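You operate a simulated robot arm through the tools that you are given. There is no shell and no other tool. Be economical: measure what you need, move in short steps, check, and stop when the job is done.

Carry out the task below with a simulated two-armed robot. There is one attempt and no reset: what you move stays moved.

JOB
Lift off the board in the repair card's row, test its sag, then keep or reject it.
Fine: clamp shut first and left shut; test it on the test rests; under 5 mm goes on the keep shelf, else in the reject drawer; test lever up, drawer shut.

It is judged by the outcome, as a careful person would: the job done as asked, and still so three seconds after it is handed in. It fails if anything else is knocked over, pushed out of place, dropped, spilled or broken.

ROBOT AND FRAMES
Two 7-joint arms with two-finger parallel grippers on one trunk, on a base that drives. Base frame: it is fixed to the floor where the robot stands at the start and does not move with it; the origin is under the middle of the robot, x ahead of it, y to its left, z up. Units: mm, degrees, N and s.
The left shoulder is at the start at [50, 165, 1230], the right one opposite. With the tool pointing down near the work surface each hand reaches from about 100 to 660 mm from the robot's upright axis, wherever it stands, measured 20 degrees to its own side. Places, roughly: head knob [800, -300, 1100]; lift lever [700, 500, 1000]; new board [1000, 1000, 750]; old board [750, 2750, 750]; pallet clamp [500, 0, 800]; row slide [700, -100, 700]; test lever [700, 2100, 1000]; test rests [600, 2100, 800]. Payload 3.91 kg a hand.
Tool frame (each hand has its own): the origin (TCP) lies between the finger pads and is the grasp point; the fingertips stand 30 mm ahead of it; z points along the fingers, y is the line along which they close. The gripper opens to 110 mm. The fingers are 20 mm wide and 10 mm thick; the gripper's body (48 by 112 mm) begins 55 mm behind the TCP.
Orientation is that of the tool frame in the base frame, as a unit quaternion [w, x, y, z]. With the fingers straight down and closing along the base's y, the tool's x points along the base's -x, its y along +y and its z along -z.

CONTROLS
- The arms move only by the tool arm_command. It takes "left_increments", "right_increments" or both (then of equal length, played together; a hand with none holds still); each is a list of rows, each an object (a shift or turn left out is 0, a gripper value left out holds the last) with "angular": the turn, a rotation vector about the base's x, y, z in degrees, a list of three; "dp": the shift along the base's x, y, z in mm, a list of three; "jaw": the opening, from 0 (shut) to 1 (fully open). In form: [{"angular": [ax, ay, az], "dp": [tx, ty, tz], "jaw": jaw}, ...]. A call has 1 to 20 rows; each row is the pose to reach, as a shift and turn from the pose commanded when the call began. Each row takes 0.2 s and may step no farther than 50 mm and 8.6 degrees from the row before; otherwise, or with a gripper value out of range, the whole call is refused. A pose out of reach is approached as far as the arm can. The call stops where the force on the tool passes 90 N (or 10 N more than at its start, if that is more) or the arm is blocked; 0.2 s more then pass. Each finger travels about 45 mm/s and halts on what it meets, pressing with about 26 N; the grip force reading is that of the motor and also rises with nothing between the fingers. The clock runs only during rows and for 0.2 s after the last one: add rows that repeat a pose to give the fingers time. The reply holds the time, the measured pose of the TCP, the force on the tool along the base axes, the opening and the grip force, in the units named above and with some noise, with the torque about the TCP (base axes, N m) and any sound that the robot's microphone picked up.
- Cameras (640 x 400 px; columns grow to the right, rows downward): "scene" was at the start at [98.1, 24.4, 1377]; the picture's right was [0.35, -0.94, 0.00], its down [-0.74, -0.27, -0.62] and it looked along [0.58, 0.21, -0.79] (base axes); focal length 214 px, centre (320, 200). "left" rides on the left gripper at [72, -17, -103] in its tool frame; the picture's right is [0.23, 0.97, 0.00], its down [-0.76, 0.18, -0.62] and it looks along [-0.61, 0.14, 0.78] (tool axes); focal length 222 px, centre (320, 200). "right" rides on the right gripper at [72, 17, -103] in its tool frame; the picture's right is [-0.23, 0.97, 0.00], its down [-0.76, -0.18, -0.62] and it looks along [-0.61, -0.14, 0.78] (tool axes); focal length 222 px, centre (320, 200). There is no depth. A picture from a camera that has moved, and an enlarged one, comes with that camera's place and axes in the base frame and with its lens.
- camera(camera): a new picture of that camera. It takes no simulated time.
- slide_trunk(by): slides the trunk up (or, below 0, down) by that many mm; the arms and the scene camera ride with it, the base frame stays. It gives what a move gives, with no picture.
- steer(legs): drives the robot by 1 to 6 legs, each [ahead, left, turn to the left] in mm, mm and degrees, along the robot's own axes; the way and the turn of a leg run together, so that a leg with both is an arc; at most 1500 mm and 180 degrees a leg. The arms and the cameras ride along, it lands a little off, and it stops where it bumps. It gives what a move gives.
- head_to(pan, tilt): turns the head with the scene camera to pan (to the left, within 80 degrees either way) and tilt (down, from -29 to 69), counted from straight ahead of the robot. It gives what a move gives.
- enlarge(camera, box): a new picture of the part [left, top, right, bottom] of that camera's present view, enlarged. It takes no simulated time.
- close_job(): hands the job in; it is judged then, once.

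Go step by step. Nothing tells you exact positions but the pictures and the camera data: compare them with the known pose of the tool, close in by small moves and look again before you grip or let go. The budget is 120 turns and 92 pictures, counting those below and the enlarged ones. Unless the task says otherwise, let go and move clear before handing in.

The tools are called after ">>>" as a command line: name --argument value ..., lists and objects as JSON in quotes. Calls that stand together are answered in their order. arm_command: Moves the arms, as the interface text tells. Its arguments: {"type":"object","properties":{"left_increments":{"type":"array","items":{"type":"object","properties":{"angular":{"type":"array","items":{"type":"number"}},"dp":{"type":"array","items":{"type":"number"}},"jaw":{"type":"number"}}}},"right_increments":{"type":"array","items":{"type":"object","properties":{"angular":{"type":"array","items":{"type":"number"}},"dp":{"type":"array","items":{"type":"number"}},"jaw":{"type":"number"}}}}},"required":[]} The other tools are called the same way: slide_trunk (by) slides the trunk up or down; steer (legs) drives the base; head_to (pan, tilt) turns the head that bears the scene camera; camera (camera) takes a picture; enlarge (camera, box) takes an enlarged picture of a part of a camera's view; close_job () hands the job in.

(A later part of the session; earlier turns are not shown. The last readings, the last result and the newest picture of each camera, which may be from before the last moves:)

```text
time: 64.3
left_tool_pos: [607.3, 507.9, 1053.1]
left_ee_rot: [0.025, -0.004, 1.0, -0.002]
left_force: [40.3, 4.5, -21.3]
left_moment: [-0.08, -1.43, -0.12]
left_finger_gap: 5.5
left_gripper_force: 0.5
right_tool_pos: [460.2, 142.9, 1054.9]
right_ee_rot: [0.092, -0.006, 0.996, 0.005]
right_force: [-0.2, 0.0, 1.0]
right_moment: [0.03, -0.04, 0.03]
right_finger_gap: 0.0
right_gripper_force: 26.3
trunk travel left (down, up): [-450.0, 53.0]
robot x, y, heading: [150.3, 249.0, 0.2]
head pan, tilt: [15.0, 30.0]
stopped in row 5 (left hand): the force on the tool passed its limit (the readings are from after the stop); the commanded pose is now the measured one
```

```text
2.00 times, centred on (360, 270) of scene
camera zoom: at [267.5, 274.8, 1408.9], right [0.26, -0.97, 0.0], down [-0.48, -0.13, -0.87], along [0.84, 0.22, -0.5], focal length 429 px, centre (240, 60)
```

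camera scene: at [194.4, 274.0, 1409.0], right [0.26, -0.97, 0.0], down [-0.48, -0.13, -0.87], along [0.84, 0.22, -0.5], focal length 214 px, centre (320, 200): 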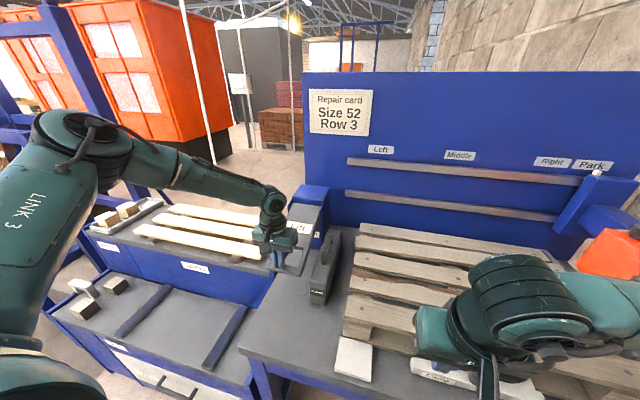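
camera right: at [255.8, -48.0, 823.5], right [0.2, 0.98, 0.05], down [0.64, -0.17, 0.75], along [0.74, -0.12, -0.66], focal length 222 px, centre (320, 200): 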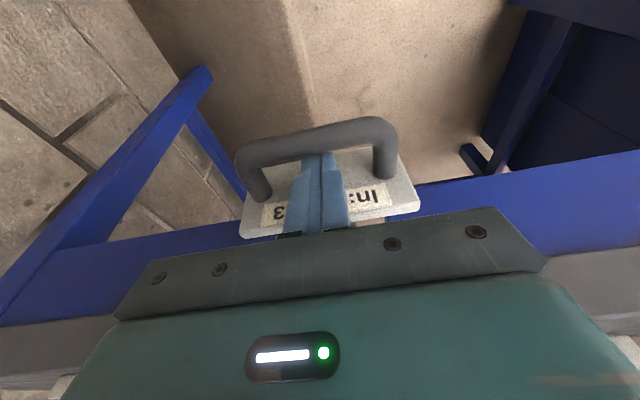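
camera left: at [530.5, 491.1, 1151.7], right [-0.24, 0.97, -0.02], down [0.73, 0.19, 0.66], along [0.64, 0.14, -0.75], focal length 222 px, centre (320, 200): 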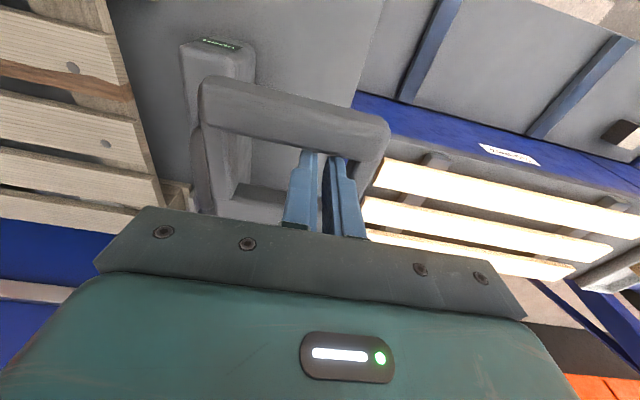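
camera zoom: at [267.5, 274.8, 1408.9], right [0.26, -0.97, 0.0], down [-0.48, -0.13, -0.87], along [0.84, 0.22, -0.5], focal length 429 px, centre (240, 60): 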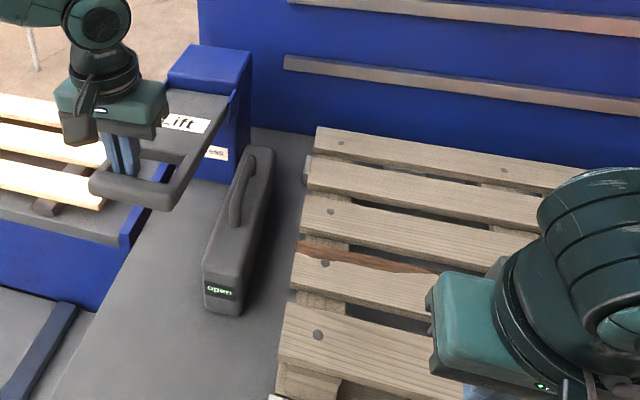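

The Row 3 board no longer shows nail heads, so it has been popped free. I free my fingers from the loop and take them up.

>>> arm_command --left_increments '[{"dp": [12, -4, 0]}, {"dp": [14, -4, 25]}, {"dp": [14, -4, 60]}, {"dp": [14, -4, 95]}, {"dp": [-20, 0, 110]}, {"dp": [-65, 0, 120]}, {"dp": [-110, 0, 130]}]'

>>> enlarge --camera "scene" --box '[200, 170, 520, 370]'

```text
time: 66.0
left_tool_pos: [488.1, 507.4, 1183.9]
left_ee_rot: [0.016, -0.004, 1.0, -0.002]
left_force: [-0.8, 0.3, -0.2]
left_moment: [-0.01, -0.04, -0.02]
left_finger_gap: 5.5
left_gripper_force: 0.0
right_tool_pos: [459.0, 143.6, 1056.6]
right_ee_rot: [0.094, -0.008, 0.996, 0.006]
right_force: [-0.5, -0.2, 0.1]
right_moment: [-0.02, -0.01, 0.0]
right_finger_gap: 0.0
right_gripper_force: 25.7
trunk travel left (down, up): [-450.0, 53.0]
robot x, y, heading: [151.3, 248.9, 0.0]
head pan, tilt: [15.0, 30.0]
```

```text
2.00 times, centred on (360, 270) of scene
camera zoom: at [263.3, 274.7, 1409.1], right [0.26, -0.97, 0.0], down [-0.48, -0.13, -0.87], along [0.84, 0.22, -0.5], focal length 429 px, centre (240, 60)
```

zoom: 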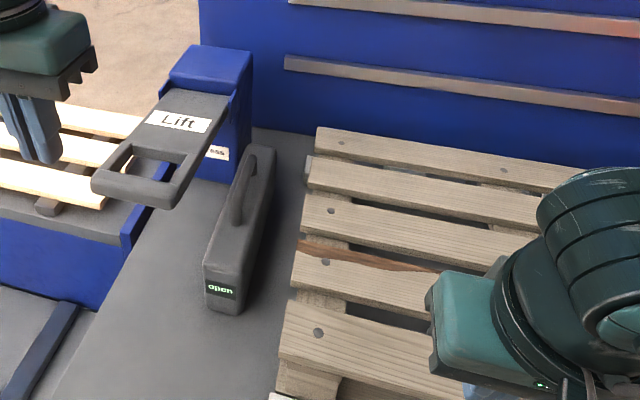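

Lever is back up and the Row 3 board lies free. I drive nearer and turn the right hand 90° so it closes along x, over the board's middle.

>>> steer --legs '[[50, -60, 0]]'

>>> arm_command --right_increments '[{"dp": [25, -6, 0], "angular": [0, 6, 0], "jaw": 0.6}, {"dp": [45, -12, 0], "angular": [0, 10.6, 0]}, {"dp": [65, -18, 0], "angular": [0, 10.6, 0]}, {"dp": [85, -25, 0], "angular": [0, 10.6, 0]}]'

```text
time: 67.0
left_tool_pos: [537.8, 447.8, 1183.0]
left_ee_rot: [0.014, -0.004, 1.0, -0.002]
left_force: [0.1, -0.5, 0.3]
left_moment: [0.02, 0.02, 0.01]
left_finger_gap: 5.5
left_gripper_force: 0.1
right_tool_pos: [507.7, 81.4, 1056.2]
right_ee_rot: [0.093, -0.007, 0.996, 0.007]
right_force: [0.1, 0.3, 0.0]
right_moment: [0.01, 0.02, -0.01]
right_finger_gap: 0.1
right_gripper_force: 26.4
trunk travel left (down, up): [-450.0, 53.0]
robot x, y, heading: [196.0, 191.9, -0.2]
head pan, tilt: [15.0, 30.0]
```

```text
time: 68.0
left_tool_pos: [538.2, 448.0, 1182.7]
left_ee_rot: [0.014, -0.004, 1.0, -0.003]
left_force: [0.3, -0.3, -0.2]
left_moment: [0.01, -0.01, 0.02]
left_finger_gap: 5.7
left_gripper_force: 0.1
right_tool_pos: [593.6, 57.0, 1054.9]
right_ee_rot: [0.001, -0.007, 1.0, 0.007]
right_force: [0.5, 0.4, -0.1]
right_moment: [-0.05, -0.03, 0.02]
right_finger_gap: 66.2
right_gripper_force: 0.0
trunk travel left (down, up): [-450.0, 53.0]
robot x, y, heading: [200.8, 188.8, 0.2]
head pan, tilt: [15.0, 30.0]
```

>>> arm_command --right_increments '[{"dp": [10, -5, 0], "angular": [0, 0, -8.2]}, {"dp": [20, -10, 0], "angular": [0, 0, -16.4]}, {"dp": [30, -15, 0], "angular": [0, 0, -24.6]}, {"dp": [40, -20, 0], "angular": [0, 0, -32.8]}, {"dp": [50, -25, 0], "angular": [0, 0, -41]}, {"dp": [60, -30, 0], "angular": [0, 0, -49.2]}, {"dp": [70, -35, 0], "angular": [0, 0, -57.4]}, {"dp": [80, -40, 0], "angular": [0, 0, -65.6]}, {"dp": [90, -45, -10], "angular": [0, 0, -73.8]}, {"dp": [100, -50, -20], "angular": [0, 0, -82]}, {"dp": [110, -55, -30], "angular": [0, 0, -90]}, {"dp": [130, -57, -40], "angular": [0, 0, -90]}, {"dp": [130, -57, -40], "angular": [0, 0, -90]}]'

>>> camera --camera "right"

```text
time: 70.8
left_tool_pos: [536.7, 448.1, 1183.5]
left_ee_rot: [0.015, -0.004, 1.0, -0.002]
left_force: [-0.4, 0.1, -0.8]
left_moment: [0.0, 0.02, 0.03]
left_finger_gap: 5.5
left_gripper_force: 0.1
right_tool_pos: [721.9, 0.5, 1014.3]
right_ee_rot: [0.005, 0.702, 0.712, 0.005]
right_force: [0.6, -0.5, -0.4]
right_moment: [0.03, 0.01, -0.02]
right_finger_gap: 66.0
right_gripper_force: 0.1
trunk travel left (down, up): [-450.0, 53.0]
robot x, y, heading: [201.4, 193.2, -0.1]
head pan, tilt: [15.0, 30.0]
```

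```text
24 pictures are left
camera right: at [737.7, 74.6, 1119.0], right [0.98, -0.21, 0.01], down [-0.18, -0.76, 0.62], along [-0.12, -0.61, -0.78], focal length 222 px, centre (320, 200)
```

right: 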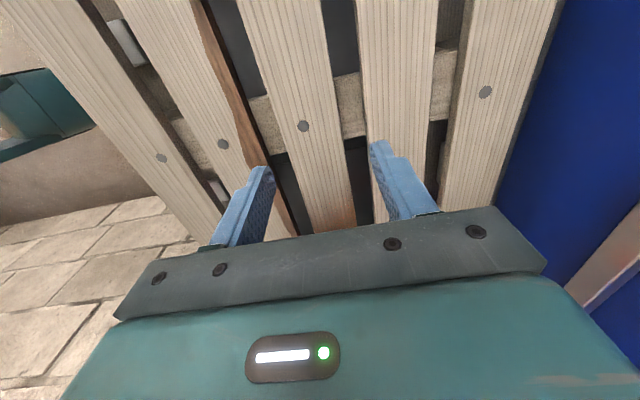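

The free Row 3 board is centred near x≈793. I move over it at y≈+55 (off the middle stringer), descend partway and check.

>>> arm_command --right_increments '[{"dp": [24, 18, 0], "angular": [0, 0, -0.4]}, {"dp": [48, 36, 0], "angular": [0, 0, -0.8]}, {"dp": [71, 54, 0], "angular": [0, 0, -0.8]}, {"dp": [71, 54, -20], "angular": [0, 0, -0.8]}, {"dp": [71, 54, -44], "angular": [0, 0, -0.8]}, {"dp": [71, 54, -44], "angular": [0, 0, -0.8]}]'

>>> camera --camera "right"

```text
time: 72.2
left_tool_pos: [536.9, 447.1, 1183.7]
left_ee_rot: [0.015, -0.004, 1.0, -0.002]
left_force: [-0.7, 0.3, 0.4]
left_moment: [0.0, 0.02, -0.06]
left_finger_gap: 5.5
left_gripper_force: 0.1
right_tool_pos: [793.3, 55.5, 971.9]
right_ee_rot: [0.006, 0.708, 0.707, 0.004]
right_force: [0.6, 0.1, 1.0]
right_moment: [0.0, 0.02, 0.01]
right_finger_gap: 66.1
right_gripper_force: 0.1
trunk travel left (down, up): [-450.0, 53.0]
robot x, y, heading: [196.7, 189.3, -0.1]
head pan, tilt: [15.0, 30.0]
```

```text
23 pictures are left
camera right: at [809.2, 128.2, 1076.3], right [0.97, -0.23, 0.01], down [-0.19, -0.76, 0.62], along [-0.13, -0.61, -0.78], focal length 222 px, centre (320, 200)
```

right: 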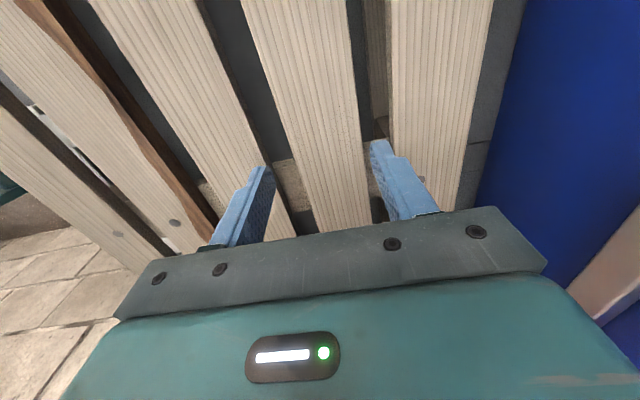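

Board edges come out at x≈775–825, so I shift +6 mm, narrow to 60 mm, descend and grip.

>>> arm_command --right_increments '[{"dp": [6, 0, 0], "jaw": 0.54}, {"dp": [6, 0, 0]}, {"dp": [6, 0, -12]}, {"dp": [6, 0, -24]}, {"dp": [6, 0, -36]}, {"dp": [6, 0, -36], "jaw": 0.3}, {"dp": [6, 0, -36], "jaw": 0.3}, {"dp": [6, 0, -36], "jaw": 0.3}]'

>>> camera --camera "right"

```text
time: 74.0
left_tool_pos: [536.9, 447.6, 1183.5]
left_ee_rot: [0.015, -0.004, 1.0, -0.002]
left_force: [-0.7, 0.5, -0.4]
left_moment: [0.04, -0.02, 0.0]
left_finger_gap: 5.5
left_gripper_force: 0.1
right_tool_pos: [799.7, 54.6, 934.7]
right_ee_rot: [0.005, 0.707, 0.707, 0.004]
right_force: [0.6, -0.2, -0.3]
right_moment: [0.03, -0.02, 0.03]
right_finger_gap: 32.9
right_gripper_force: 0.1
trunk travel left (down, up): [-450.0, 53.0]
robot x, y, heading: [200.8, 190.6, 0.1]
head pan, tilt: [15.0, 30.0]
```

```text
22 pictures are left
camera right: at [816.2, 128.6, 1039.1], right [0.97, -0.23, 0.01], down [-0.19, -0.76, 0.62], along [-0.13, -0.61, -0.78], focal length 222 px, centre (320, 200)
```

right: 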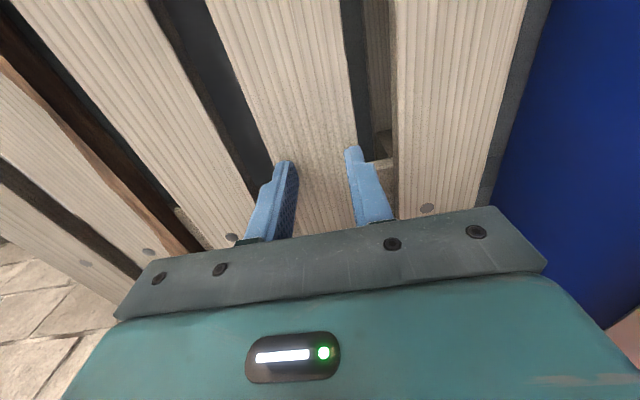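

The fingers closed above the board, so its top is lower than 905. I reopen, go 22 mm lower and grip again.

>>> arm_command --right_increments '[{"dp": [0, 0, 3], "jaw": 0.6}, {"dp": [0, 0, 3]}, {"dp": [0, 0, 3]}, {"dp": [0, 0, 3]}, {"dp": [0, 0, -8]}, {"dp": [0, 0, -16]}, {"dp": [0, 0, -24]}, {"dp": [0, 0, -24], "jaw": 0.3}, {"dp": [0, 0, -24]}, {"dp": [0, 0, -24]}]'

>>> camera --camera "right"

```text
time: 76.2
left_tool_pos: [538.8, 447.9, 1182.3]
left_ee_rot: [0.015, -0.005, 1.0, -0.001]
left_force: [0.5, 0.0, -0.3]
left_moment: [0.01, 0.0, 0.01]
left_finger_gap: 5.4
left_gripper_force: 0.1
right_tool_pos: [799.0, 54.6, 912.4]
right_ee_rot: [0.007, 0.707, 0.707, 0.005]
right_force: [0.0, -0.1, 1.9]
right_moment: [0.08, 0.16, -0.09]
right_finger_gap: 59.4
right_gripper_force: 25.7
trunk travel left (down, up): [-450.0, 53.0]
robot x, y, heading: [198.7, 195.1, 0.2]
head pan, tilt: [15.0, 30.0]
```

```text
21 pictures are left
camera right: at [815.9, 128.5, 1015.7], right [0.97, -0.23, 0.01], down [-0.19, -0.76, 0.62], along [-0.13, -0.61, -0.78], focal length 222 px, centre (320, 200)
```

right: 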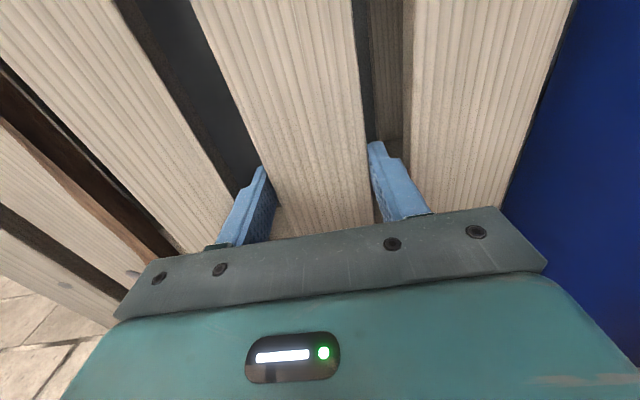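

Gripped at 59 mm. I regrip 8 mm deeper for a firmer hold, then lift slightly and check.

>>> arm_command --right_increments '[{"jaw": 0.6}, {"jaw": 0.6}, {"dp": [0, 0, -9]}, {"dp": [0, 0, -9], "jaw": 0.3}, {"dp": [0, 0, -9]}, {"dp": [0, 0, -9]}, {"dp": [0, 0, 5]}, {"dp": [0, 0, 20]}, {"dp": [0, 0, 40]}, {"dp": [0, 0, 60]}]'

>>> camera --camera "scene"

```text
time: 78.4
left_tool_pos: [538.1, 447.5, 1183.0]
left_ee_rot: [0.015, -0.005, 1.0, -0.002]
left_force: [0.9, -0.7, 0.4]
left_moment: [0.0, -0.01, 0.0]
left_finger_gap: 5.5
left_gripper_force: 0.0
right_tool_pos: [800.1, 56.1, 971.3]
right_ee_rot: [0.004, 0.707, 0.707, 0.004]
right_force: [-0.2, 0.6, -4.7]
right_moment: [0.7, 0.02, -0.1]
right_finger_gap: 60.0
right_gripper_force: 26.4
trunk travel left (down, up): [-450.0, 53.0]
robot x, y, heading: [198.0, 193.6, 0.1]
head pan, tilt: [15.0, 30.0]
```

```text
20 pictures are left
camera scene: at [313.8, 214.2, 1408.9], right [0.26, -0.97, 0.0], down [-0.48, -0.13, -0.87], along [0.84, 0.22, -0.5], focal length 214 px, centre (320, 200)
```

scene: 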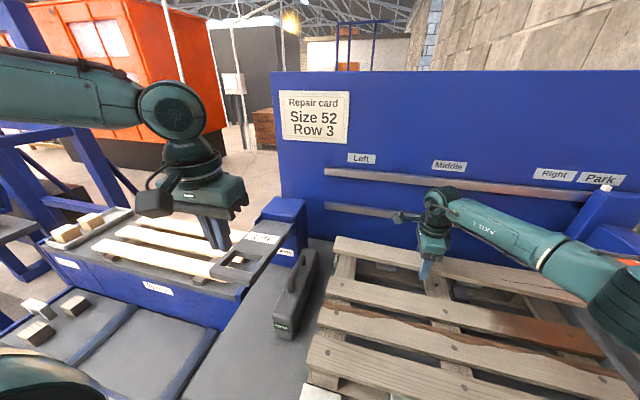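

The board is free in the right hand (~4.7 N). I raise it with a bit of +y away from the parked head, retract, and spread the left hand aside.

>>> arm_command --right_increments '[{"dp": [0, 15, 15]}, {"dp": [0, 30, 30]}, {"dp": [0, 45, 50]}, {"dp": [-5, 50, 80]}, {"dp": [-10, 50, 115]}, {"dp": [-25, 50, 150]}, {"dp": [-60, 40, 170]}, {"dp": [-100, 30, 175]}, {"dp": [-140, 20, 175]}, {"dp": [-180, 10, 175]}, {"dp": [-200, 0, 175]}]' --left_increments '[{"dp": [-20, 15, 0]}, {"dp": [-40, 30, 0]}, {"dp": [-60, 45, 0]}, {"dp": [-80, 60, 0]}, {"dp": [-100, 75, 0]}, {"dp": [-120, 90, 0]}, {"dp": [-140, 105, 0]}, {"dp": [-150, 120, 0]}, {"dp": [-150, 120, 0]}, {"dp": [-150, 120, 0]}, {"dp": [-150, 120, 0]}]'

>>> steer --legs '[[-250, 0, 0]]'

>>> head_to --pan 60 --tilt 20

>>> camera --camera "scene"

```text
time: 80.8
left_tool_pos: [387.4, 565.9, 1184.1]
left_ee_rot: [0.015, -0.003, 1.0, -0.001]
left_force: [0.7, 0.1, -0.3]
left_moment: [-0.02, 0.0, -0.02]
left_finger_gap: 5.4
left_gripper_force: 0.0
right_tool_pos: [599.8, 52.3, 1144.4]
right_ee_rot: [0.006, 0.707, 0.707, 0.004]
right_force: [-0.6, 0.3, -3.1]
right_moment: [0.16, 0.0, -0.02]
right_finger_gap: 60.0
right_gripper_force: 25.8
trunk travel left (down, up): [-450.0, 53.0]
robot x, y, heading: [200.0, 195.2, 0.2]
head pan, tilt: [15.0, 30.0]
```

```text
time: 82.6
left_tool_pos: [137.0, 566.2, 1184.6]
left_ee_rot: [0.015, -0.003, 1.0, -0.002]
left_force: [0.0, 1.2, -0.6]
left_moment: [0.0, -0.04, -0.01]
left_finger_gap: 5.6
left_gripper_force: 0.1
right_tool_pos: [347.6, 52.4, 1144.1]
right_ee_rot: [0.006, 0.707, 0.707, 0.004]
right_force: [-0.3, -0.7, -1.9]
right_moment: [0.12, -0.03, -0.02]
right_finger_gap: 59.8
right_gripper_force: 26.1
trunk travel left (down, up): [-450.0, 53.0]
robot x, y, heading: [-51.2, 189.9, -0.1]
head pan, tilt: [15.0, 30.0]
```

```text
time: 83.8
left_tool_pos: [137.0, 566.6, 1183.7]
left_ee_rot: [0.015, -0.005, 1.0, -0.002]
left_force: [0.5, 0.3, 0.1]
left_moment: [-0.02, 0.01, 0.07]
left_finger_gap: 5.6
left_gripper_force: 0.1
right_tool_pos: [348.0, 54.7, 1144.1]
right_ee_rot: [0.005, 0.707, 0.707, 0.004]
right_force: [0.8, 0.6, -3.5]
right_moment: [0.14, 0.04, -0.01]
right_finger_gap: 59.8
right_gripper_force: 26.4
trunk travel left (down, up): [-450.0, 53.0]
robot x, y, heading: [-52.1, 194.0, -0.4]
head pan, tilt: [60.0, 20.0]
```

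```text
19 pictures are left
camera scene: at [21.8, 271.6, 1425.0], right [0.87, -0.5, 0.0], down [-0.17, -0.3, -0.94], along [0.47, 0.81, -0.34], focal length 214 px, centre (320, 200)
```

scene: 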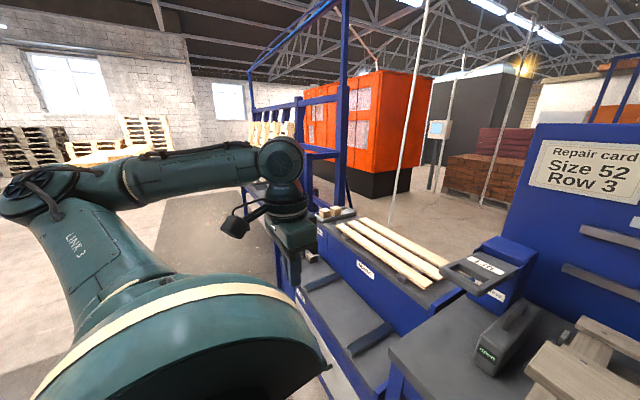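

The way to the left looks clear. I drive 1500 mm left and look at the test station.

>>> steer --legs '[[0, 1400, 0]]'

>>> head_to --pan 35 --tilt 30

>>> camera --camera "scene"

```text
time: 90.7
left_tool_pos: [101.4, 1968.5, 1182.7]
left_ee_rot: [0.015, -0.023, 1.0, -0.002]
left_force: [0.4, 0.9, 0.3]
left_moment: [0.05, 0.02, 0.0]
left_finger_gap: 5.7
left_gripper_force: 0.1
right_tool_pos: [330.3, 1462.0, 1142.8]
right_ee_rot: [0.005, 0.695, 0.719, 0.004]
right_force: [0.0, -0.2, -1.4]
right_moment: [0.12, -0.03, 0.02]
right_finger_gap: 59.8
right_gripper_force: 26.4
trunk travel left (down, up): [-450.0, 53.0]
robot x, y, heading: [-80.4, 1587.8, 1.9]
head pan, tilt: [60.0, 20.0]
```

```text
time: 91.6
left_tool_pos: [100.6, 1966.8, 1183.3]
left_ee_rot: [0.015, -0.022, 1.0, -0.001]
left_force: [-0.7, -1.0, -0.4]
left_moment: [-0.02, 0.01, 0.02]
left_finger_gap: 5.5
left_gripper_force: 0.1
right_tool_pos: [329.0, 1462.2, 1142.6]
right_ee_rot: [0.005, 0.695, 0.719, 0.004]
right_force: [0.2, -0.5, -2.0]
right_moment: [0.15, -0.02, 0.01]
right_finger_gap: 59.9
right_gripper_force: 25.7
trunk travel left (down, up): [-450.0, 53.0]
robot x, y, heading: [-76.6, 1586.2, 1.8]
head pan, tilt: [35.0, 30.0]
```

```text
18 pictures are left
camera scene: at [23.6, 1641.8, 1409.0], right [0.6, -0.8, 0.0], down [-0.4, -0.3, -0.87], along [0.69, 0.52, -0.5], focal length 214 px, centre (320, 200)
```

scene: 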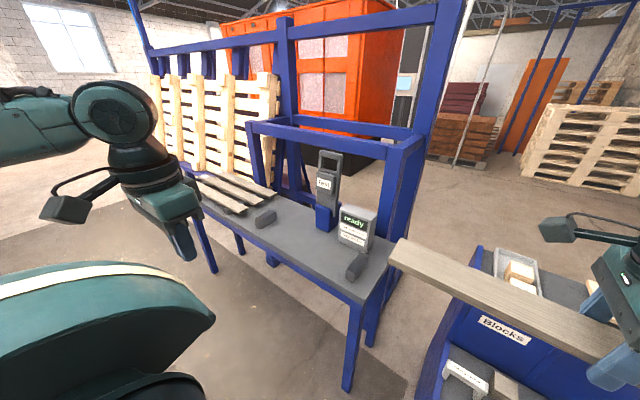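

The test rests lie along y at about [541, 1869] and [541, 2375]; display "ready". I drive so my right hand can set the board on them.

>>> steer --legs '[[0, 0, -1.8], [0, 740, 0], [100, 0, 0]]'

>>> head_to --pan -15 --tilt 42

>>> camera --camera "scene"

```text
time: 96.7
left_tool_pos: [227.2, 2691.9, 1182.8]
left_ee_rot: [0.014, 0.006, 1.0, -0.002]
left_force: [0.2, 0.0, -0.5]
left_moment: [0.0, 0.04, 0.01]
left_finger_gap: 5.8
left_gripper_force: 0.1
right_tool_pos: [426.1, 2174.3, 1143.3]
right_ee_rot: [0.006, 0.715, 0.699, 0.004]
right_force: [0.4, -0.2, -2.6]
right_moment: [0.11, 0.04, 0.04]
right_finger_gap: 59.8
right_gripper_force: 25.9
trunk travel left (down, up): [-450.0, 53.0]
robot x, y, heading: [30.2, 2322.9, -0.9]
head pan, tilt: [35.0, 30.0]
```

```text
time: 97.9
left_tool_pos: [226.6, 2692.3, 1184.0]
left_ee_rot: [0.015, 0.006, 1.0, -0.002]
left_force: [-0.4, -0.1, 0.0]
left_moment: [0.02, 0.01, -0.01]
left_finger_gap: 5.2
left_gripper_force: 0.0
right_tool_pos: [426.2, 2174.4, 1143.5]
right_ee_rot: [0.005, 0.715, 0.7, 0.004]
right_force: [0.1, -0.2, -2.8]
right_moment: [0.15, -0.01, -0.01]
right_finger_gap: 59.8
right_gripper_force: 25.7
trunk travel left (down, up): [-450.0, 53.0]
robot x, y, heading: [24.5, 2324.5, -1.5]
head pan, tilt: [-15.0, 42.0]
```

```text
17 pictures are left
camera scene: at [136.8, 2296.8, 1390.7], right [-0.28, -0.96, 0.0], down [-0.64, 0.19, -0.74], along [0.71, -0.21, -0.67], focal length 214 px, centre (320, 200)
```

scene: 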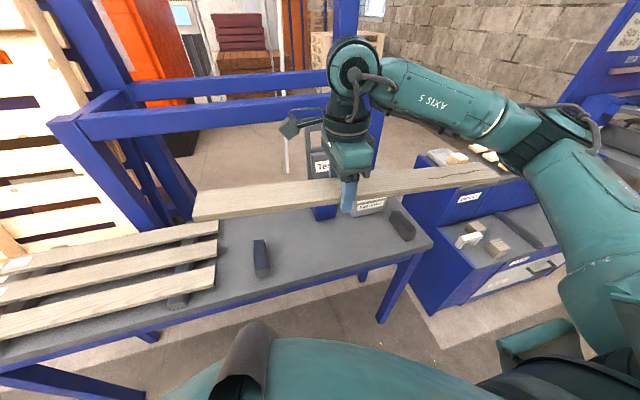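

Rests centre ≈ [540, 2119]. I move over them, correct yaw, and lower to a check height.

>>> arm_command --right_increments '[{"dp": [40, -3, 0], "angular": [0, 0, 0.6]}, {"dp": [80, -6, 0], "angular": [0, 0, 1.2]}, {"dp": [114, -7, -10], "angular": [0, 0, 1.2]}, {"dp": [114, -7, -55], "angular": [0, 0, 1.2]}, {"dp": [114, -7, -100], "angular": [0, 0, 1.2]}, {"dp": [114, -7, -145], "angular": [0, 0, 1.2]}, {"dp": [114, -7, -190], "angular": [0, 0, 1.2]}, {"dp": [114, -7, -225], "angular": [0, 0, 1.2]}, {"dp": [114, -7, -225], "angular": [0, 0, 1.2]}]'

>>> camera --camera "scene"

```text
time: 99.9
left_tool_pos: [226.6, 2691.7, 1184.1]
left_ee_rot: [0.015, 0.005, 1.0, -0.002]
left_force: [-0.1, 0.2, 0.8]
left_moment: [0.0, -0.02, 0.02]
left_finger_gap: 5.5
left_gripper_force: 0.1
right_tool_pos: [539.9, 2168.9, 917.6]
right_ee_rot: [0.006, 0.707, 0.707, 0.004]
right_force: [0.5, 0.2, -2.2]
right_moment: [0.11, 0.01, 0.01]
right_finger_gap: 59.8
right_gripper_force: 25.5
trunk travel left (down, up): [-450.0, 53.0]
robot x, y, heading: [28.4, 2324.5, -1.3]
head pan, tilt: [-15.0, 42.0]
```

```text
16 pictures are left
camera scene: at [136.8, 2296.8, 1390.6], right [-0.28, -0.96, 0.0], down [-0.64, 0.19, -0.74], along [0.71, -0.21, -0.67], focal length 214 px, centre (320, 200)
```

scene: 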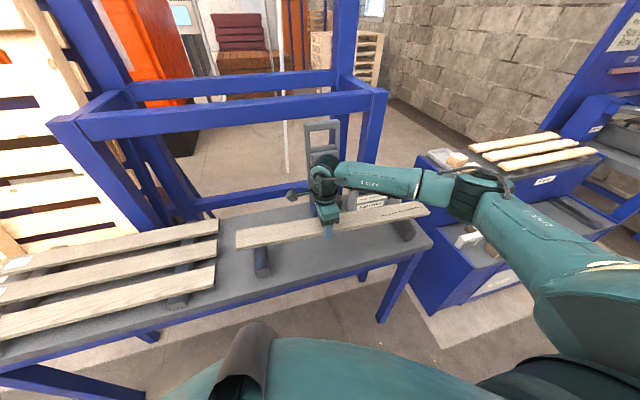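

Well aligned with both rests. I lower in small steps until contact.

>>> arm_command --right_increments '[{"dp": [0, 0, -10]}, {"dp": [0, 0, -20]}, {"dp": [0, 0, -30]}, {"dp": [0, 0, -40]}, {"dp": [0, 0, -47]}]'

>>> enlarge --camera "scene" --box '[220, 140, 460, 290]'

```text
time: 101.1
left_tool_pos: [226.4, 2691.5, 1182.7]
left_ee_rot: [0.015, 0.006, 1.0, -0.002]
left_force: [-0.8, 1.3, -0.5]
left_moment: [0.0, 0.0, 0.01]
left_finger_gap: 5.4
left_gripper_force: 0.1
right_tool_pos: [540.9, 2167.0, 869.9]
right_ee_rot: [0.005, 0.708, 0.707, 0.005]
right_force: [-0.1, 0.5, -1.3]
right_moment: [0.13, 0.04, -0.01]
right_finger_gap: 59.8
right_gripper_force: 26.0
trunk travel left (down, up): [-450.0, 53.0]
robot x, y, heading: [24.1, 2324.1, -1.2]
head pan, tilt: [-15.0, 42.0]
```

```text
2.67 times, centred on (340, 215) of scene
camera zoom: at [136.9, 2296.7, 1390.6], right [-0.28, -0.96, 0.0], down [-0.64, 0.19, -0.74], along [0.71, -0.21, -0.67], focal length 572 px, centre (267, 160)
```

zoom: 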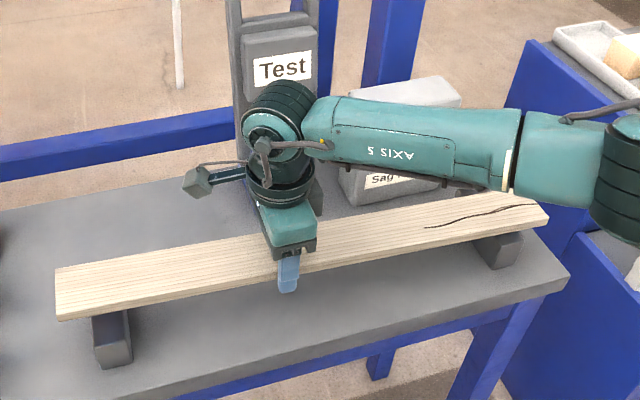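

>>> arm_command --right_increments '[{"dp": [0, 0, -3]}, {"dp": [0, 0, -6]}, {"dp": [0, 0, -9]}, {"dp": [0, 0, -12]}, {"dp": [0, 0, -15]}]'

```text
time: 102.3
left_tool_pos: [225.6, 2692.4, 1184.0]
left_ee_rot: [0.014, 0.006, 1.0, -0.002]
left_force: [0.8, -0.2, 0.0]
left_moment: [-0.02, -0.01, -0.01]
left_finger_gap: 5.4
left_gripper_force: 0.0
right_tool_pos: [538.6, 2167.9, 856.7]
right_ee_rot: [0.006, 0.707, 0.707, 0.004]
right_force: [-0.8, 0.3, 0.4]
right_moment: [-0.83, 0.13, -0.02]
right_finger_gap: 59.9
right_gripper_force: 26.5
trunk travel left (down, up): [-450.0, 53.0]
robot x, y, heading: [24.4, 2322.9, -1.2]
head pan, tilt: [-15.0, 42.0]
```

>>> arm_command --right_increments '[{"dp": [0, 0, -1]}, {"dp": [0, 0, -2]}, {"dp": [0, 0, -3]}]'

```text
time: 103.1
left_tool_pos: [226.3, 2693.3, 1183.3]
left_ee_rot: [0.015, 0.006, 1.0, -0.001]
left_force: [0.3, 1.0, -0.7]
left_moment: [0.01, 0.03, 0.02]
left_finger_gap: 5.7
left_gripper_force: 0.0
right_tool_pos: [539.9, 2167.5, 854.3]
right_ee_rot: [0.005, 0.707, 0.707, 0.005]
right_force: [-0.2, 0.1, 1.3]
right_moment: [-0.8, 0.09, -0.01]
right_finger_gap: 59.8
right_gripper_force: 26.0
trunk travel left (down, up): [-450.0, 53.0]
robot x, y, heading: [26.9, 2320.2, -1.2]
head pan, tilt: [-15.0, 42.0]
```

Weight is now on the rests. I open and rise clear, then look at board and display.

>>> arm_command --right_increments '[{"dp": [0, 0, -1]}, {"dp": [0, 0, -1], "jaw": 0.66}, {"dp": [0, 0, -1], "jaw": 0.66}, {"dp": [0, 0, 5]}, {"dp": [0, 0, 40]}, {"dp": [0, 0, 85]}, {"dp": [-20, -20, 125]}, {"dp": [-60, -40, 145]}, {"dp": [-100, -60, 155]}, {"dp": [-140, -80, 160]}]'

>>> camera --camera "scene"

```text
time: 105.3
left_tool_pos: [225.4, 2692.1, 1184.0]
left_ee_rot: [0.015, 0.007, 1.0, -0.002]
left_force: [-0.3, -0.1, 0.7]
left_moment: [-0.01, -0.02, -0.02]
left_finger_gap: 5.5
left_gripper_force: 0.0
right_tool_pos: [398.0, 2087.6, 1015.9]
right_ee_rot: [0.005, 0.707, 0.707, 0.004]
right_force: [-0.1, 0.0, 0.2]
right_moment: [0.01, 0.01, 0.02]
right_finger_gap: 72.6
right_gripper_force: 0.1
trunk travel left (down, up): [-450.0, 53.0]
robot x, y, heading: [27.5, 2324.6, -1.3]
head pan, tilt: [-15.0, 42.0]
```

```text
14 pictures are left
camera scene: at [135.8, 2296.3, 1390.8], right [-0.28, -0.96, 0.0], down [-0.64, 0.19, -0.74], along [0.71, -0.21, -0.67], focal length 214 px, centre (320, 200)
```

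scene: 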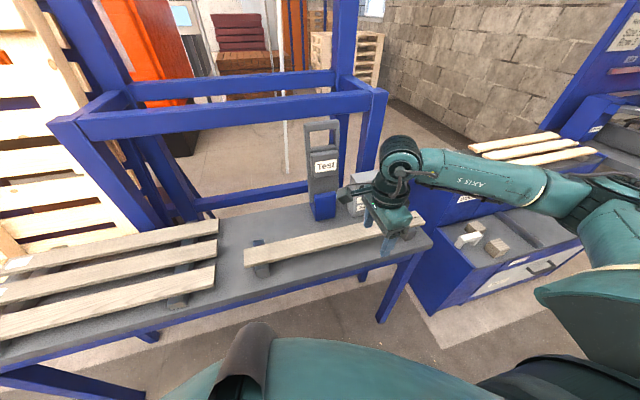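

The board rests properly. The Test lever's loop top is about [735, 2114, 1100]; I need ~165 mm more forward reach.

>>> steer --legs '[[165, 0, 0], [0, 0, 1.2]]'

>>> arm_command --right_increments '[{"dp": [0, 10, 40], "jaw": 0.6}, {"dp": [0, 20, 80]}, {"dp": [0, 25, 120]}, {"dp": [0, 25, 150]}, {"dp": [20, 25, 155]}, {"dp": [60, 25, 155]}]'

>>> camera --camera "scene"

```text
time: 107.1
left_tool_pos: [385.2, 2693.1, 1183.2]
left_ee_rot: [0.015, -0.004, 1.0, -0.002]
left_force: [0.1, 0.4, -0.2]
left_moment: [0.0, 0.02, 0.02]
left_finger_gap: 5.5
left_gripper_force: 0.0
right_tool_pos: [571.5, 2090.6, 1013.7]
right_ee_rot: [0.006, 0.7, 0.714, 0.005]
right_force: [-0.2, -0.2, -0.4]
right_moment: [0.0, -0.04, -0.03]
right_finger_gap: 72.8
right_gripper_force: 0.1
trunk travel left (down, up): [-450.0, 53.0]
robot x, y, heading: [197.1, 2319.6, 0.1]
head pan, tilt: [-15.0, 42.0]
```

```text
time: 108.5
left_tool_pos: [387.4, 2692.6, 1183.8]
left_ee_rot: [0.014, -0.004, 1.0, -0.002]
left_force: [1.1, 0.1, -0.1]
left_moment: [-0.01, 0.03, 0.01]
left_finger_gap: 5.6
left_gripper_force: 0.1
right_tool_pos: [631.7, 2115.9, 1169.8]
right_ee_rot: [0.005, 0.7, 0.714, 0.003]
right_force: [0.4, 0.4, 0.1]
right_moment: [-0.02, 0.01, 0.01]
right_finger_gap: 65.7
right_gripper_force: 0.0
trunk travel left (down, up): [-450.0, 53.0]
robot x, y, heading: [195.7, 2319.7, -0.3]
head pan, tilt: [-15.0, 42.0]
```

```text
13 pictures are left
camera scene: at [304.7, 2295.5, 1390.6], right [-0.26, -0.97, 0.0], down [-0.65, 0.17, -0.74], along [0.72, -0.19, -0.67], focal length 214 px, centre (320, 200)
```

scene: 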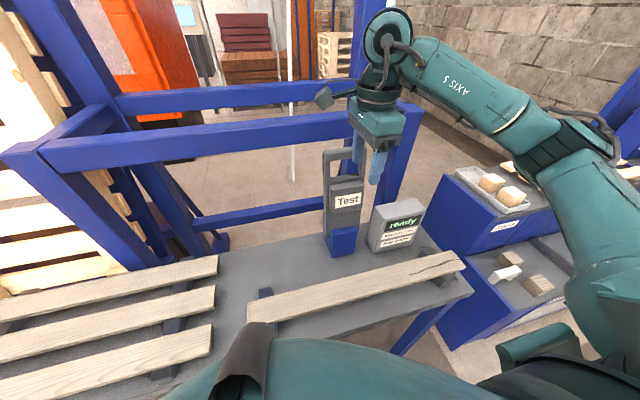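

>>> camera --camera "right"

```text
12 pictures are left
camera right: at [646.9, 2189.9, 1272.7], right [0.98, -0.21, 0.01], down [-0.17, -0.76, 0.62], along [-0.12, -0.61, -0.78], focal length 222 px, centre (320, 200)
```

right: 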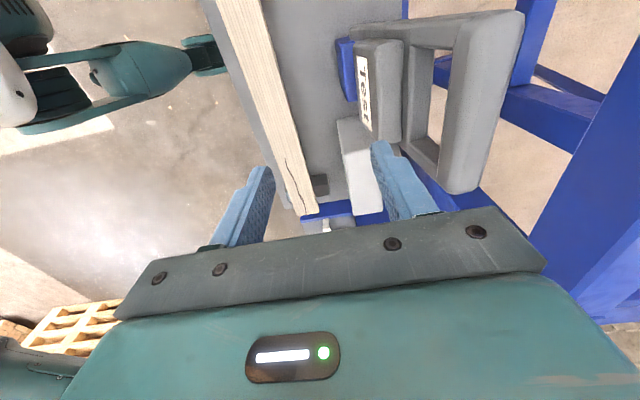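

The loop's top bar is at [745, 2125, 1124]. I raise the trunk 50 mm for reach and bring the hand over it.

>>> slide_trunk --by 50

>>> arm_command --right_increments '[{"dp": [40, 4, 0], "angular": [0, 0, -0.6]}, {"dp": [80, 8, 0], "angular": [0, 0, -1.1]}, {"dp": [113, 10, -5], "angular": [0, 0, -1.1]}, {"dp": [113, 10, -40], "angular": [0, 0, -1.1]}, {"dp": [113, 10, -40], "angular": [0, 0, -1.1]}]'

>>> camera --camera "right"

```text
time: 109.4
left_tool_pos: [386.8, 2691.9, 1233.8]
left_ee_rot: [0.015, -0.003, 1.0, -0.002]
left_force: [-0.3, 0.1, -0.3]
left_moment: [-0.01, -0.01, -0.04]
left_finger_gap: 6.0
left_gripper_force: 0.0
right_tool_pos: [631.3, 2116.5, 1218.5]
right_ee_rot: [0.006, 0.7, 0.714, 0.004]
right_force: [0.1, -1.1, -0.6]
right_moment: [0.02, -0.01, -0.02]
right_finger_gap: 66.0
right_gripper_force: 0.0
trunk travel left (down, up): [-500.0, 3.0]
robot x, y, heading: [198.2, 2317.6, -0.1]
head pan, tilt: [-15.0, 42.0]
```

```text
time: 110.6
left_tool_pos: [385.3, 2691.9, 1233.8]
left_ee_rot: [0.015, -0.003, 1.0, -0.001]
left_force: [0.7, -0.1, -0.2]
left_moment: [-0.02, 0.01, -0.02]
left_finger_gap: 5.5
left_gripper_force: 0.1
right_tool_pos: [745.6, 2126.6, 1180.5]
right_ee_rot: [0.006, 0.707, 0.707, 0.004]
right_force: [-0.2, 0.3, 0.6]
right_moment: [-0.05, -0.03, -0.01]
right_finger_gap: 66.1
right_gripper_force: 0.0
trunk travel left (down, up): [-500.0, 3.0]
robot x, y, heading: [196.0, 2319.4, 0.3]
head pan, tilt: [-15.0, 42.0]
```

```text
11 pictures are left
camera right: at [761.1, 2200.8, 1284.3], right [0.97, -0.23, 0.01], down [-0.19, -0.76, 0.62], along [-0.13, -0.61, -0.78], focal length 222 px, centre (320, 200)
```

right: 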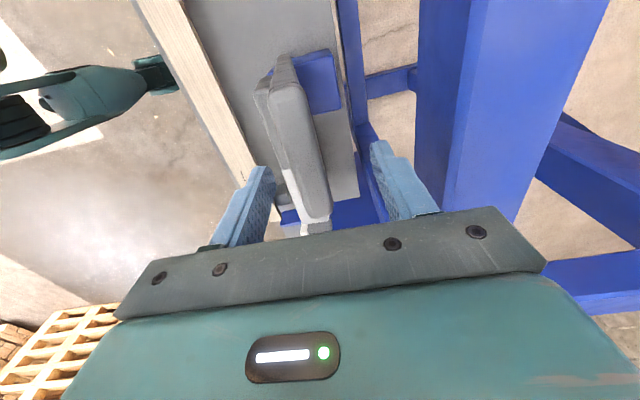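

Bar is at x≈733; I shift −12 mm, descend 60 mm, and grip it.

>>> arm_command --right_increments '[{"dp": [-12, 0, 0]}, {"dp": [-12, 0, -25]}, {"dp": [-12, 0, -50]}, {"dp": [-12, 0, -58]}, {"dp": [-12, 0, -58], "jaw": 0.15}, {"dp": [-12, 0, -58], "jaw": 0.15}, {"dp": [-12, 0, -58], "jaw": 0.15}]'

```text
time: 112.2
left_tool_pos: [385.7, 2692.6, 1234.1]
left_ee_rot: [0.014, -0.004, 1.0, -0.002]
left_force: [-0.4, -0.1, 0.4]
left_moment: [-0.03, -0.02, -0.02]
left_finger_gap: 5.6
left_gripper_force: 0.0
right_tool_pos: [733.1, 2126.2, 1121.0]
right_ee_rot: [0.005, 0.707, 0.707, 0.004]
right_force: [-0.8, -0.1, -0.4]
right_moment: [0.0, 0.3, 0.0]
right_finger_gap: 28.8
right_gripper_force: 35.2
trunk travel left (down, up): [-500.0, 3.0]
robot x, y, heading: [194.5, 2320.1, -0.1]
head pan, tilt: [-15.0, 42.0]
```

Gripped (28.8 mm). I swing it toward me on an arc (R≈280) by 16° and check the force.

>>> arm_command --right_increments '[{"dp": [-20, 0, -0.7], "angular": [0, -4, 0]}, {"dp": [-39, 0, -2.7], "angular": [0, -8, 0]}, {"dp": [-58, 0, -6], "angular": [0, -12, 0]}, {"dp": [-77, 0, -10.8], "angular": [0, -16, 0]}]'

>>> enlarge --camera "scene" --box '[230, 110, 550, 310]'

```text
time: 113.2
left_tool_pos: [381.1, 2690.7, 1235.4]
left_ee_rot: [0.018, -0.003, 1.0, -0.002]
left_force: [0.8, 0.0, -0.7]
left_moment: [-0.01, 0.01, -0.01]
left_finger_gap: 5.6
left_gripper_force: 0.0
right_tool_pos: [652.6, 2126.9, 1115.7]
right_ee_rot: [0.108, 0.698, 0.699, 0.108]
right_force: [-14.3, -9.8, 43.5]
right_moment: [-0.3, 0.74, 0.54]
right_finger_gap: 27.8
right_gripper_force: 45.0
trunk travel left (down, up): [-500.0, 3.0]
robot x, y, heading: [197.9, 2322.0, -0.2]
head pan, tilt: [-15.0, 42.0]
```

```text
2.00 times, centred on (390, 210) of scene
camera zoom: at [298.3, 2295.2, 1441.6], right [-0.26, -0.97, 0.0], down [-0.64, 0.17, -0.75], along [0.72, -0.19, -0.67], focal length 429 px, centre (180, 180)
```

zoom: 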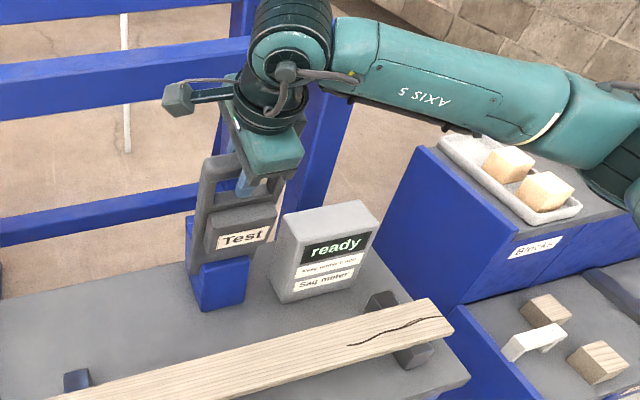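

It swings toward me; the arc is slightly higher than assumed. I continue with a corrected arc.

>>> arm_command --right_increments '[{"dp": [-20, 0, 4], "angular": [0, -4, 0]}, {"dp": [-39, 0, -1], "angular": [0, -8, 0]}, {"dp": [-57, 0, -8], "angular": [0, -12, 0]}, {"dp": [-75, 0, -16], "angular": [0, -16, 0]}, {"dp": [-92, 0, -25], "angular": [0, -20, 0]}]'

```text
time: 114.4
left_tool_pos: [381.9, 2689.7, 1236.5]
left_ee_rot: [0.017, -0.003, 1.0, -0.001]
left_force: [0.5, 0.1, -0.4]
left_moment: [0.02, -0.01, 0.02]
left_finger_gap: 5.6
left_gripper_force: 0.0
right_tool_pos: [573.7, 2127.8, 1086.0]
right_ee_rot: [0.226, 0.67, 0.671, 0.224]
right_force: [-22.4, -18.8, 18.3]
right_moment: [0.13, 1.26, 0.9]
right_finger_gap: 27.8
right_gripper_force: 45.5
right hand out of reach, approached as far as the arm can: row 5
trunk travel left (down, up): [-500.0, 3.0]
robot x, y, heading: [195.4, 2319.5, -0.1]
head pan, tilt: [-15.0, 42.0]
```

The arm is too folded to continue, so I let go, back the base off 150 mm and see whether the lever stays.

>>> arm_command --right_increments '[{"dp": [5, 0, 0], "jaw": 0.6}, {"dp": [5, 0, 0]}, {"dp": [5, 0, 0]}, {"dp": [5, 0, 0]}, {"dp": [-12, 0, 25]}, {"dp": [-35, 0, 57]}]'

>>> steer --legs '[[-150, 0, 0]]'

>>> camera --camera "scene"

```text
time: 115.8
left_tool_pos: [385.6, 2693.3, 1233.3]
left_ee_rot: [0.015, -0.004, 1.0, -0.001]
left_force: [0.1, -0.9, -0.4]
left_moment: [-0.01, -0.03, 0.01]
left_finger_gap: 5.4
left_gripper_force: 0.0
right_tool_pos: [580.5, 2139.1, 1142.8]
right_ee_rot: [0.223, 0.67, 0.672, 0.222]
right_force: [-2.4, 0.5, -2.4]
right_moment: [-0.01, 0.07, -0.04]
right_finger_gap: 67.4
right_gripper_force: 1.0
right hand out of reach, approached as far as the arm can: row 5, 6
trunk travel left (down, up): [-500.0, 3.0]
robot x, y, heading: [191.6, 2321.0, 0.1]
head pan, tilt: [-15.0, 42.0]
```

```text
time: 117.2
left_tool_pos: [235.6, 2692.4, 1233.4]
left_ee_rot: [0.016, -0.003, 1.0, -0.002]
left_force: [0.1, -0.3, 0.8]
left_moment: [0.0, -0.06, 0.01]
left_finger_gap: 5.6
left_gripper_force: 0.1
right_tool_pos: [431.4, 2138.5, 1143.4]
right_ee_rot: [0.224, 0.671, 0.671, 0.223]
right_force: [-0.7, 0.7, 1.0]
right_moment: [0.03, 0.01, 0.01]
right_finger_gap: 66.0
right_gripper_force: 0.0
trunk travel left (down, up): [-500.0, 3.0]
robot x, y, heading: [45.5, 2319.6, 0.2]
head pan, tilt: [-15.0, 42.0]
```

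```text
9 pictures are left
camera scene: at [154.2, 2295.5, 1440.8], right [-0.26, -0.97, 0.0], down [-0.65, 0.17, -0.74], along [0.72, -0.19, -0.67], focal length 214 px, centre (320, 200)
```

scene: 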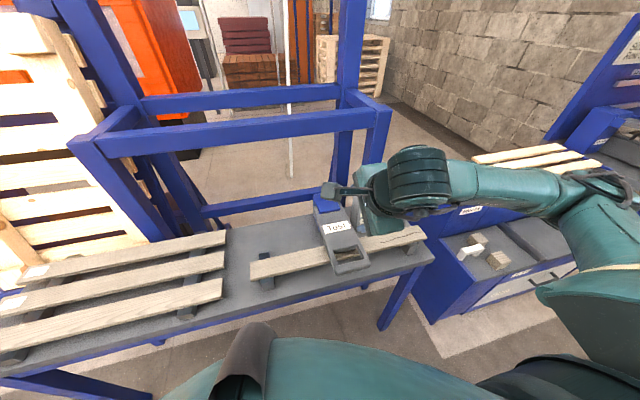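

The lever swung down on its own onto the board. I move the hand out of the line of sight and read the display.

>>> arm_command --right_increments '[{"dp": [-25, -30, -5]}, {"dp": [-50, -60, -20]}, {"dp": [-75, -90, -40]}, {"dp": [-95, -120, -60]}, {"dp": [-95, -150, -80]}]'

>>> enlarge --camera "scene" --box '[240, 160, 440, 285]'

```text
time: 118.4
left_tool_pos: [236.7, 2692.2, 1233.7]
left_ee_rot: [0.015, -0.003, 1.0, -0.002]
left_force: [-0.1, -0.2, -1.4]
left_moment: [0.03, -0.03, -0.01]
left_finger_gap: 5.6
left_gripper_force: 0.0
right_tool_pos: [374.8, 1954.9, 1045.6]
right_ee_rot: [0.222, 0.67, 0.672, 0.223]
right_force: [0.2, 0.2, -0.5]
right_moment: [0.02, 0.0, 0.0]
right_finger_gap: 66.1
right_gripper_force: 0.0
right hand out of reach, approached as far as the arm can: row 1, 2, 3, 4, 5
trunk travel left (down, up): [-500.0, 3.0]
robot x, y, heading: [49.2, 2321.7, -0.1]
head pan, tilt: [-15.0, 42.0]
```

```text
3.20 times, centred on (340, 222) of scene
camera zoom: at [154.7, 2295.5, 1440.7], right [-0.26, -0.97, 0.0], down [-0.65, 0.17, -0.74], along [0.72, -0.19, -0.67], focal length 686 px, centre (256, 128)
```

zoom: 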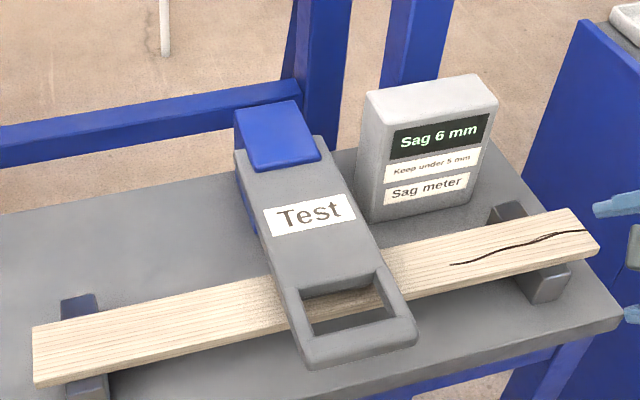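

Sag is 6 mm, so the board must be rejected. First I raise the test lever: bring the tilted hand in front of its end bar to cage and push it back up.

>>> arm_command --right_increments '[{"dp": [0, 40, 0], "angular": [0, -3, 0]}, {"dp": [0, 80, 0], "angular": [0, -6, 0]}, {"dp": [0, 120, 0], "angular": [0, -10, 0]}, {"dp": [10, 150, -20], "angular": [0, -10, 0]}, {"dp": [10, 150, -20], "angular": [0, -10, 0]}]'

```text
time: 119.6
left_tool_pos: [237.0, 2692.7, 1233.5]
left_ee_rot: [0.014, -0.004, 1.0, -0.002]
left_force: [-0.1, 0.1, -0.1]
left_moment: [0.02, -0.01, 0.02]
left_finger_gap: 5.4
left_gripper_force: 0.0
right_tool_pos: [411.6, 2028.7, 1021.5]
right_ee_rot: [0.262, 0.657, 0.657, 0.26]
right_force: [-0.4, -0.5, -0.9]
right_moment: [0.03, 0.01, -0.02]
right_finger_gap: 66.0
right_gripper_force: 0.0
right hand out of reach, approached as far as the arm can: row 1, 2, 3, 4, 5
trunk travel left (down, up): [-500.0, 3.0]
robot x, y, heading: [47.1, 2319.6, -0.2]
head pan, tilt: [-15.0, 42.0]
```

>>> arm_command --right_increments '[{"dp": [45, 0, 0]}, {"dp": [90, 0, 0]}, {"dp": [96, 0, -30]}, {"dp": [96, 0, -70]}, {"dp": [96, 0, -100]}, {"dp": [96, 0, -100]}]'

```text
time: 121.0
left_tool_pos: [237.4, 2692.1, 1234.0]
left_ee_rot: [0.015, -0.003, 1.0, -0.002]
left_force: [0.7, 0.6, 0.6]
left_moment: [0.02, -0.04, -0.01]
left_finger_gap: 5.3
left_gripper_force: 0.0
right_tool_pos: [508.3, 2029.6, 940.3]
right_ee_rot: [0.261, 0.657, 0.658, 0.26]
right_force: [-0.1, -0.1, -0.6]
right_moment: [0.04, -0.01, -0.01]
right_finger_gap: 66.2
right_gripper_force: 0.1
right hand out of reach, approached as far as the arm can: row 5, 6
trunk travel left (down, up): [-500.0, 3.0]
robot x, y, heading: [47.3, 2319.2, -0.2]
head pan, tilt: [-15.0, 42.0]
```

The hand's sideways tilt limits reach; I'll use the plain orientation (fingers forward-down) instead. First rise and untilt, then yaw back, then tilt.

>>> arm_command --right_increments '[{"dp": [-15, 0, 25], "angular": [0, 8, 0]}, {"dp": [-30, 0, 55], "angular": [0, 16, 0]}, {"dp": [-50, 0, 90], "angular": [0, 24, 0]}, {"dp": [-70, 0, 125], "angular": [0, 32, 0]}, {"dp": [-90, 0, 150], "angular": [0, 40, 0]}, {"dp": [-90, 0, 150], "angular": [0, 43.3, 0]}]'

>>> arm_command --right_increments '[{"angular": [0, 0, 8.2]}, {"angular": [0, 0, 16.4]}, {"angular": [0, 0, 24.6]}, {"angular": [0, 0, 32.8]}, {"angular": [0, 0, 41]}, {"angular": [0, 0, 49.2]}, {"angular": [0, 0, 57.4]}, {"angular": [0, 0, 65.6]}, {"angular": [0, 0, 73.8]}, {"angular": [0, 0, 82]}, {"angular": [0, 0, 90]}, {"angular": [0, 0, 90]}]'

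>>> arm_command --right_increments '[{"dp": [-10, 15, -15], "angular": [0, -8, 0], "jaw": 0.55}, {"dp": [-20, 30, -30], "angular": [0, -16, 0]}, {"dp": [-30, 45, -45], "angular": [0, -24, 0]}, {"dp": [-35, 60, -60], "angular": [0, -32, 0]}, {"dp": [-40, 75, -75], "angular": [0, -40, 0]}, {"dp": [-40, 90, -90], "angular": [0, -45, 0]}, {"dp": [-40, 90, -90], "angular": [0, -45, 0]}]'

```text
time: 122.4
left_tool_pos: [236.7, 2692.9, 1233.9]
left_ee_rot: [0.015, -0.004, 1.0, -0.002]
left_force: [-0.1, 0.1, -0.3]
left_moment: [-0.02, 0.02, -0.03]
left_finger_gap: 5.5
left_gripper_force: 0.1
right_tool_pos: [419.8, 2030.1, 1090.3]
right_ee_rot: [0.001, 0.707, 0.707, -0.001]
right_force: [-0.7, 0.5, 0.7]
right_moment: [0.01, 0.03, -0.02]
right_finger_gap: 66.2
right_gripper_force: 0.1
trunk travel left (down, up): [-500.0, 3.0]
robot x, y, heading: [48.2, 2317.7, -0.0]
head pan, tilt: [-15.0, 42.0]
```

```text
time: 125.0
left_tool_pos: [236.9, 2692.6, 1233.2]
left_ee_rot: [0.015, -0.003, 1.0, -0.002]
left_force: [0.1, 0.2, -0.5]
left_moment: [-0.01, -0.01, 0.01]
left_finger_gap: 5.4
left_gripper_force: 0.1
right_tool_pos: [418.3, 2029.5, 1091.2]
right_ee_rot: [0.001, -0.001, 1.0, 0.001]
right_force: [0.1, 0.7, -0.2]
right_moment: [0.01, 0.03, 0.0]
right_finger_gap: 65.9
right_gripper_force: 0.2
trunk travel left (down, up): [-500.0, 3.0]
robot x, y, heading: [48.8, 2319.7, -0.5]
head pan, tilt: [-15.0, 42.0]
```

```text
time: 126.6
left_tool_pos: [236.5, 2692.2, 1233.6]
left_ee_rot: [0.016, -0.003, 1.0, -0.001]
left_force: [0.0, 0.9, 0.0]
left_moment: [-0.05, -0.01, -0.01]
left_finger_gap: 5.6
left_gripper_force: 0.1
right_tool_pos: [403.8, 2099.2, 1007.9]
right_ee_rot: [0.32, 0.0, 0.947, 0.001]
right_force: [-0.1, 0.0, -0.1]
right_moment: [-0.01, -0.03, 0.02]
right_finger_gap: 60.6
right_gripper_force: 0.1
right hand out of reach, approached as far as the arm can: row 3, 4, 5, 6, 7
trunk travel left (down, up): [-500.0, 3.0]
robot x, y, heading: [44.6, 2323.1, -0.3]
head pan, tilt: [-15.0, 42.0]
```

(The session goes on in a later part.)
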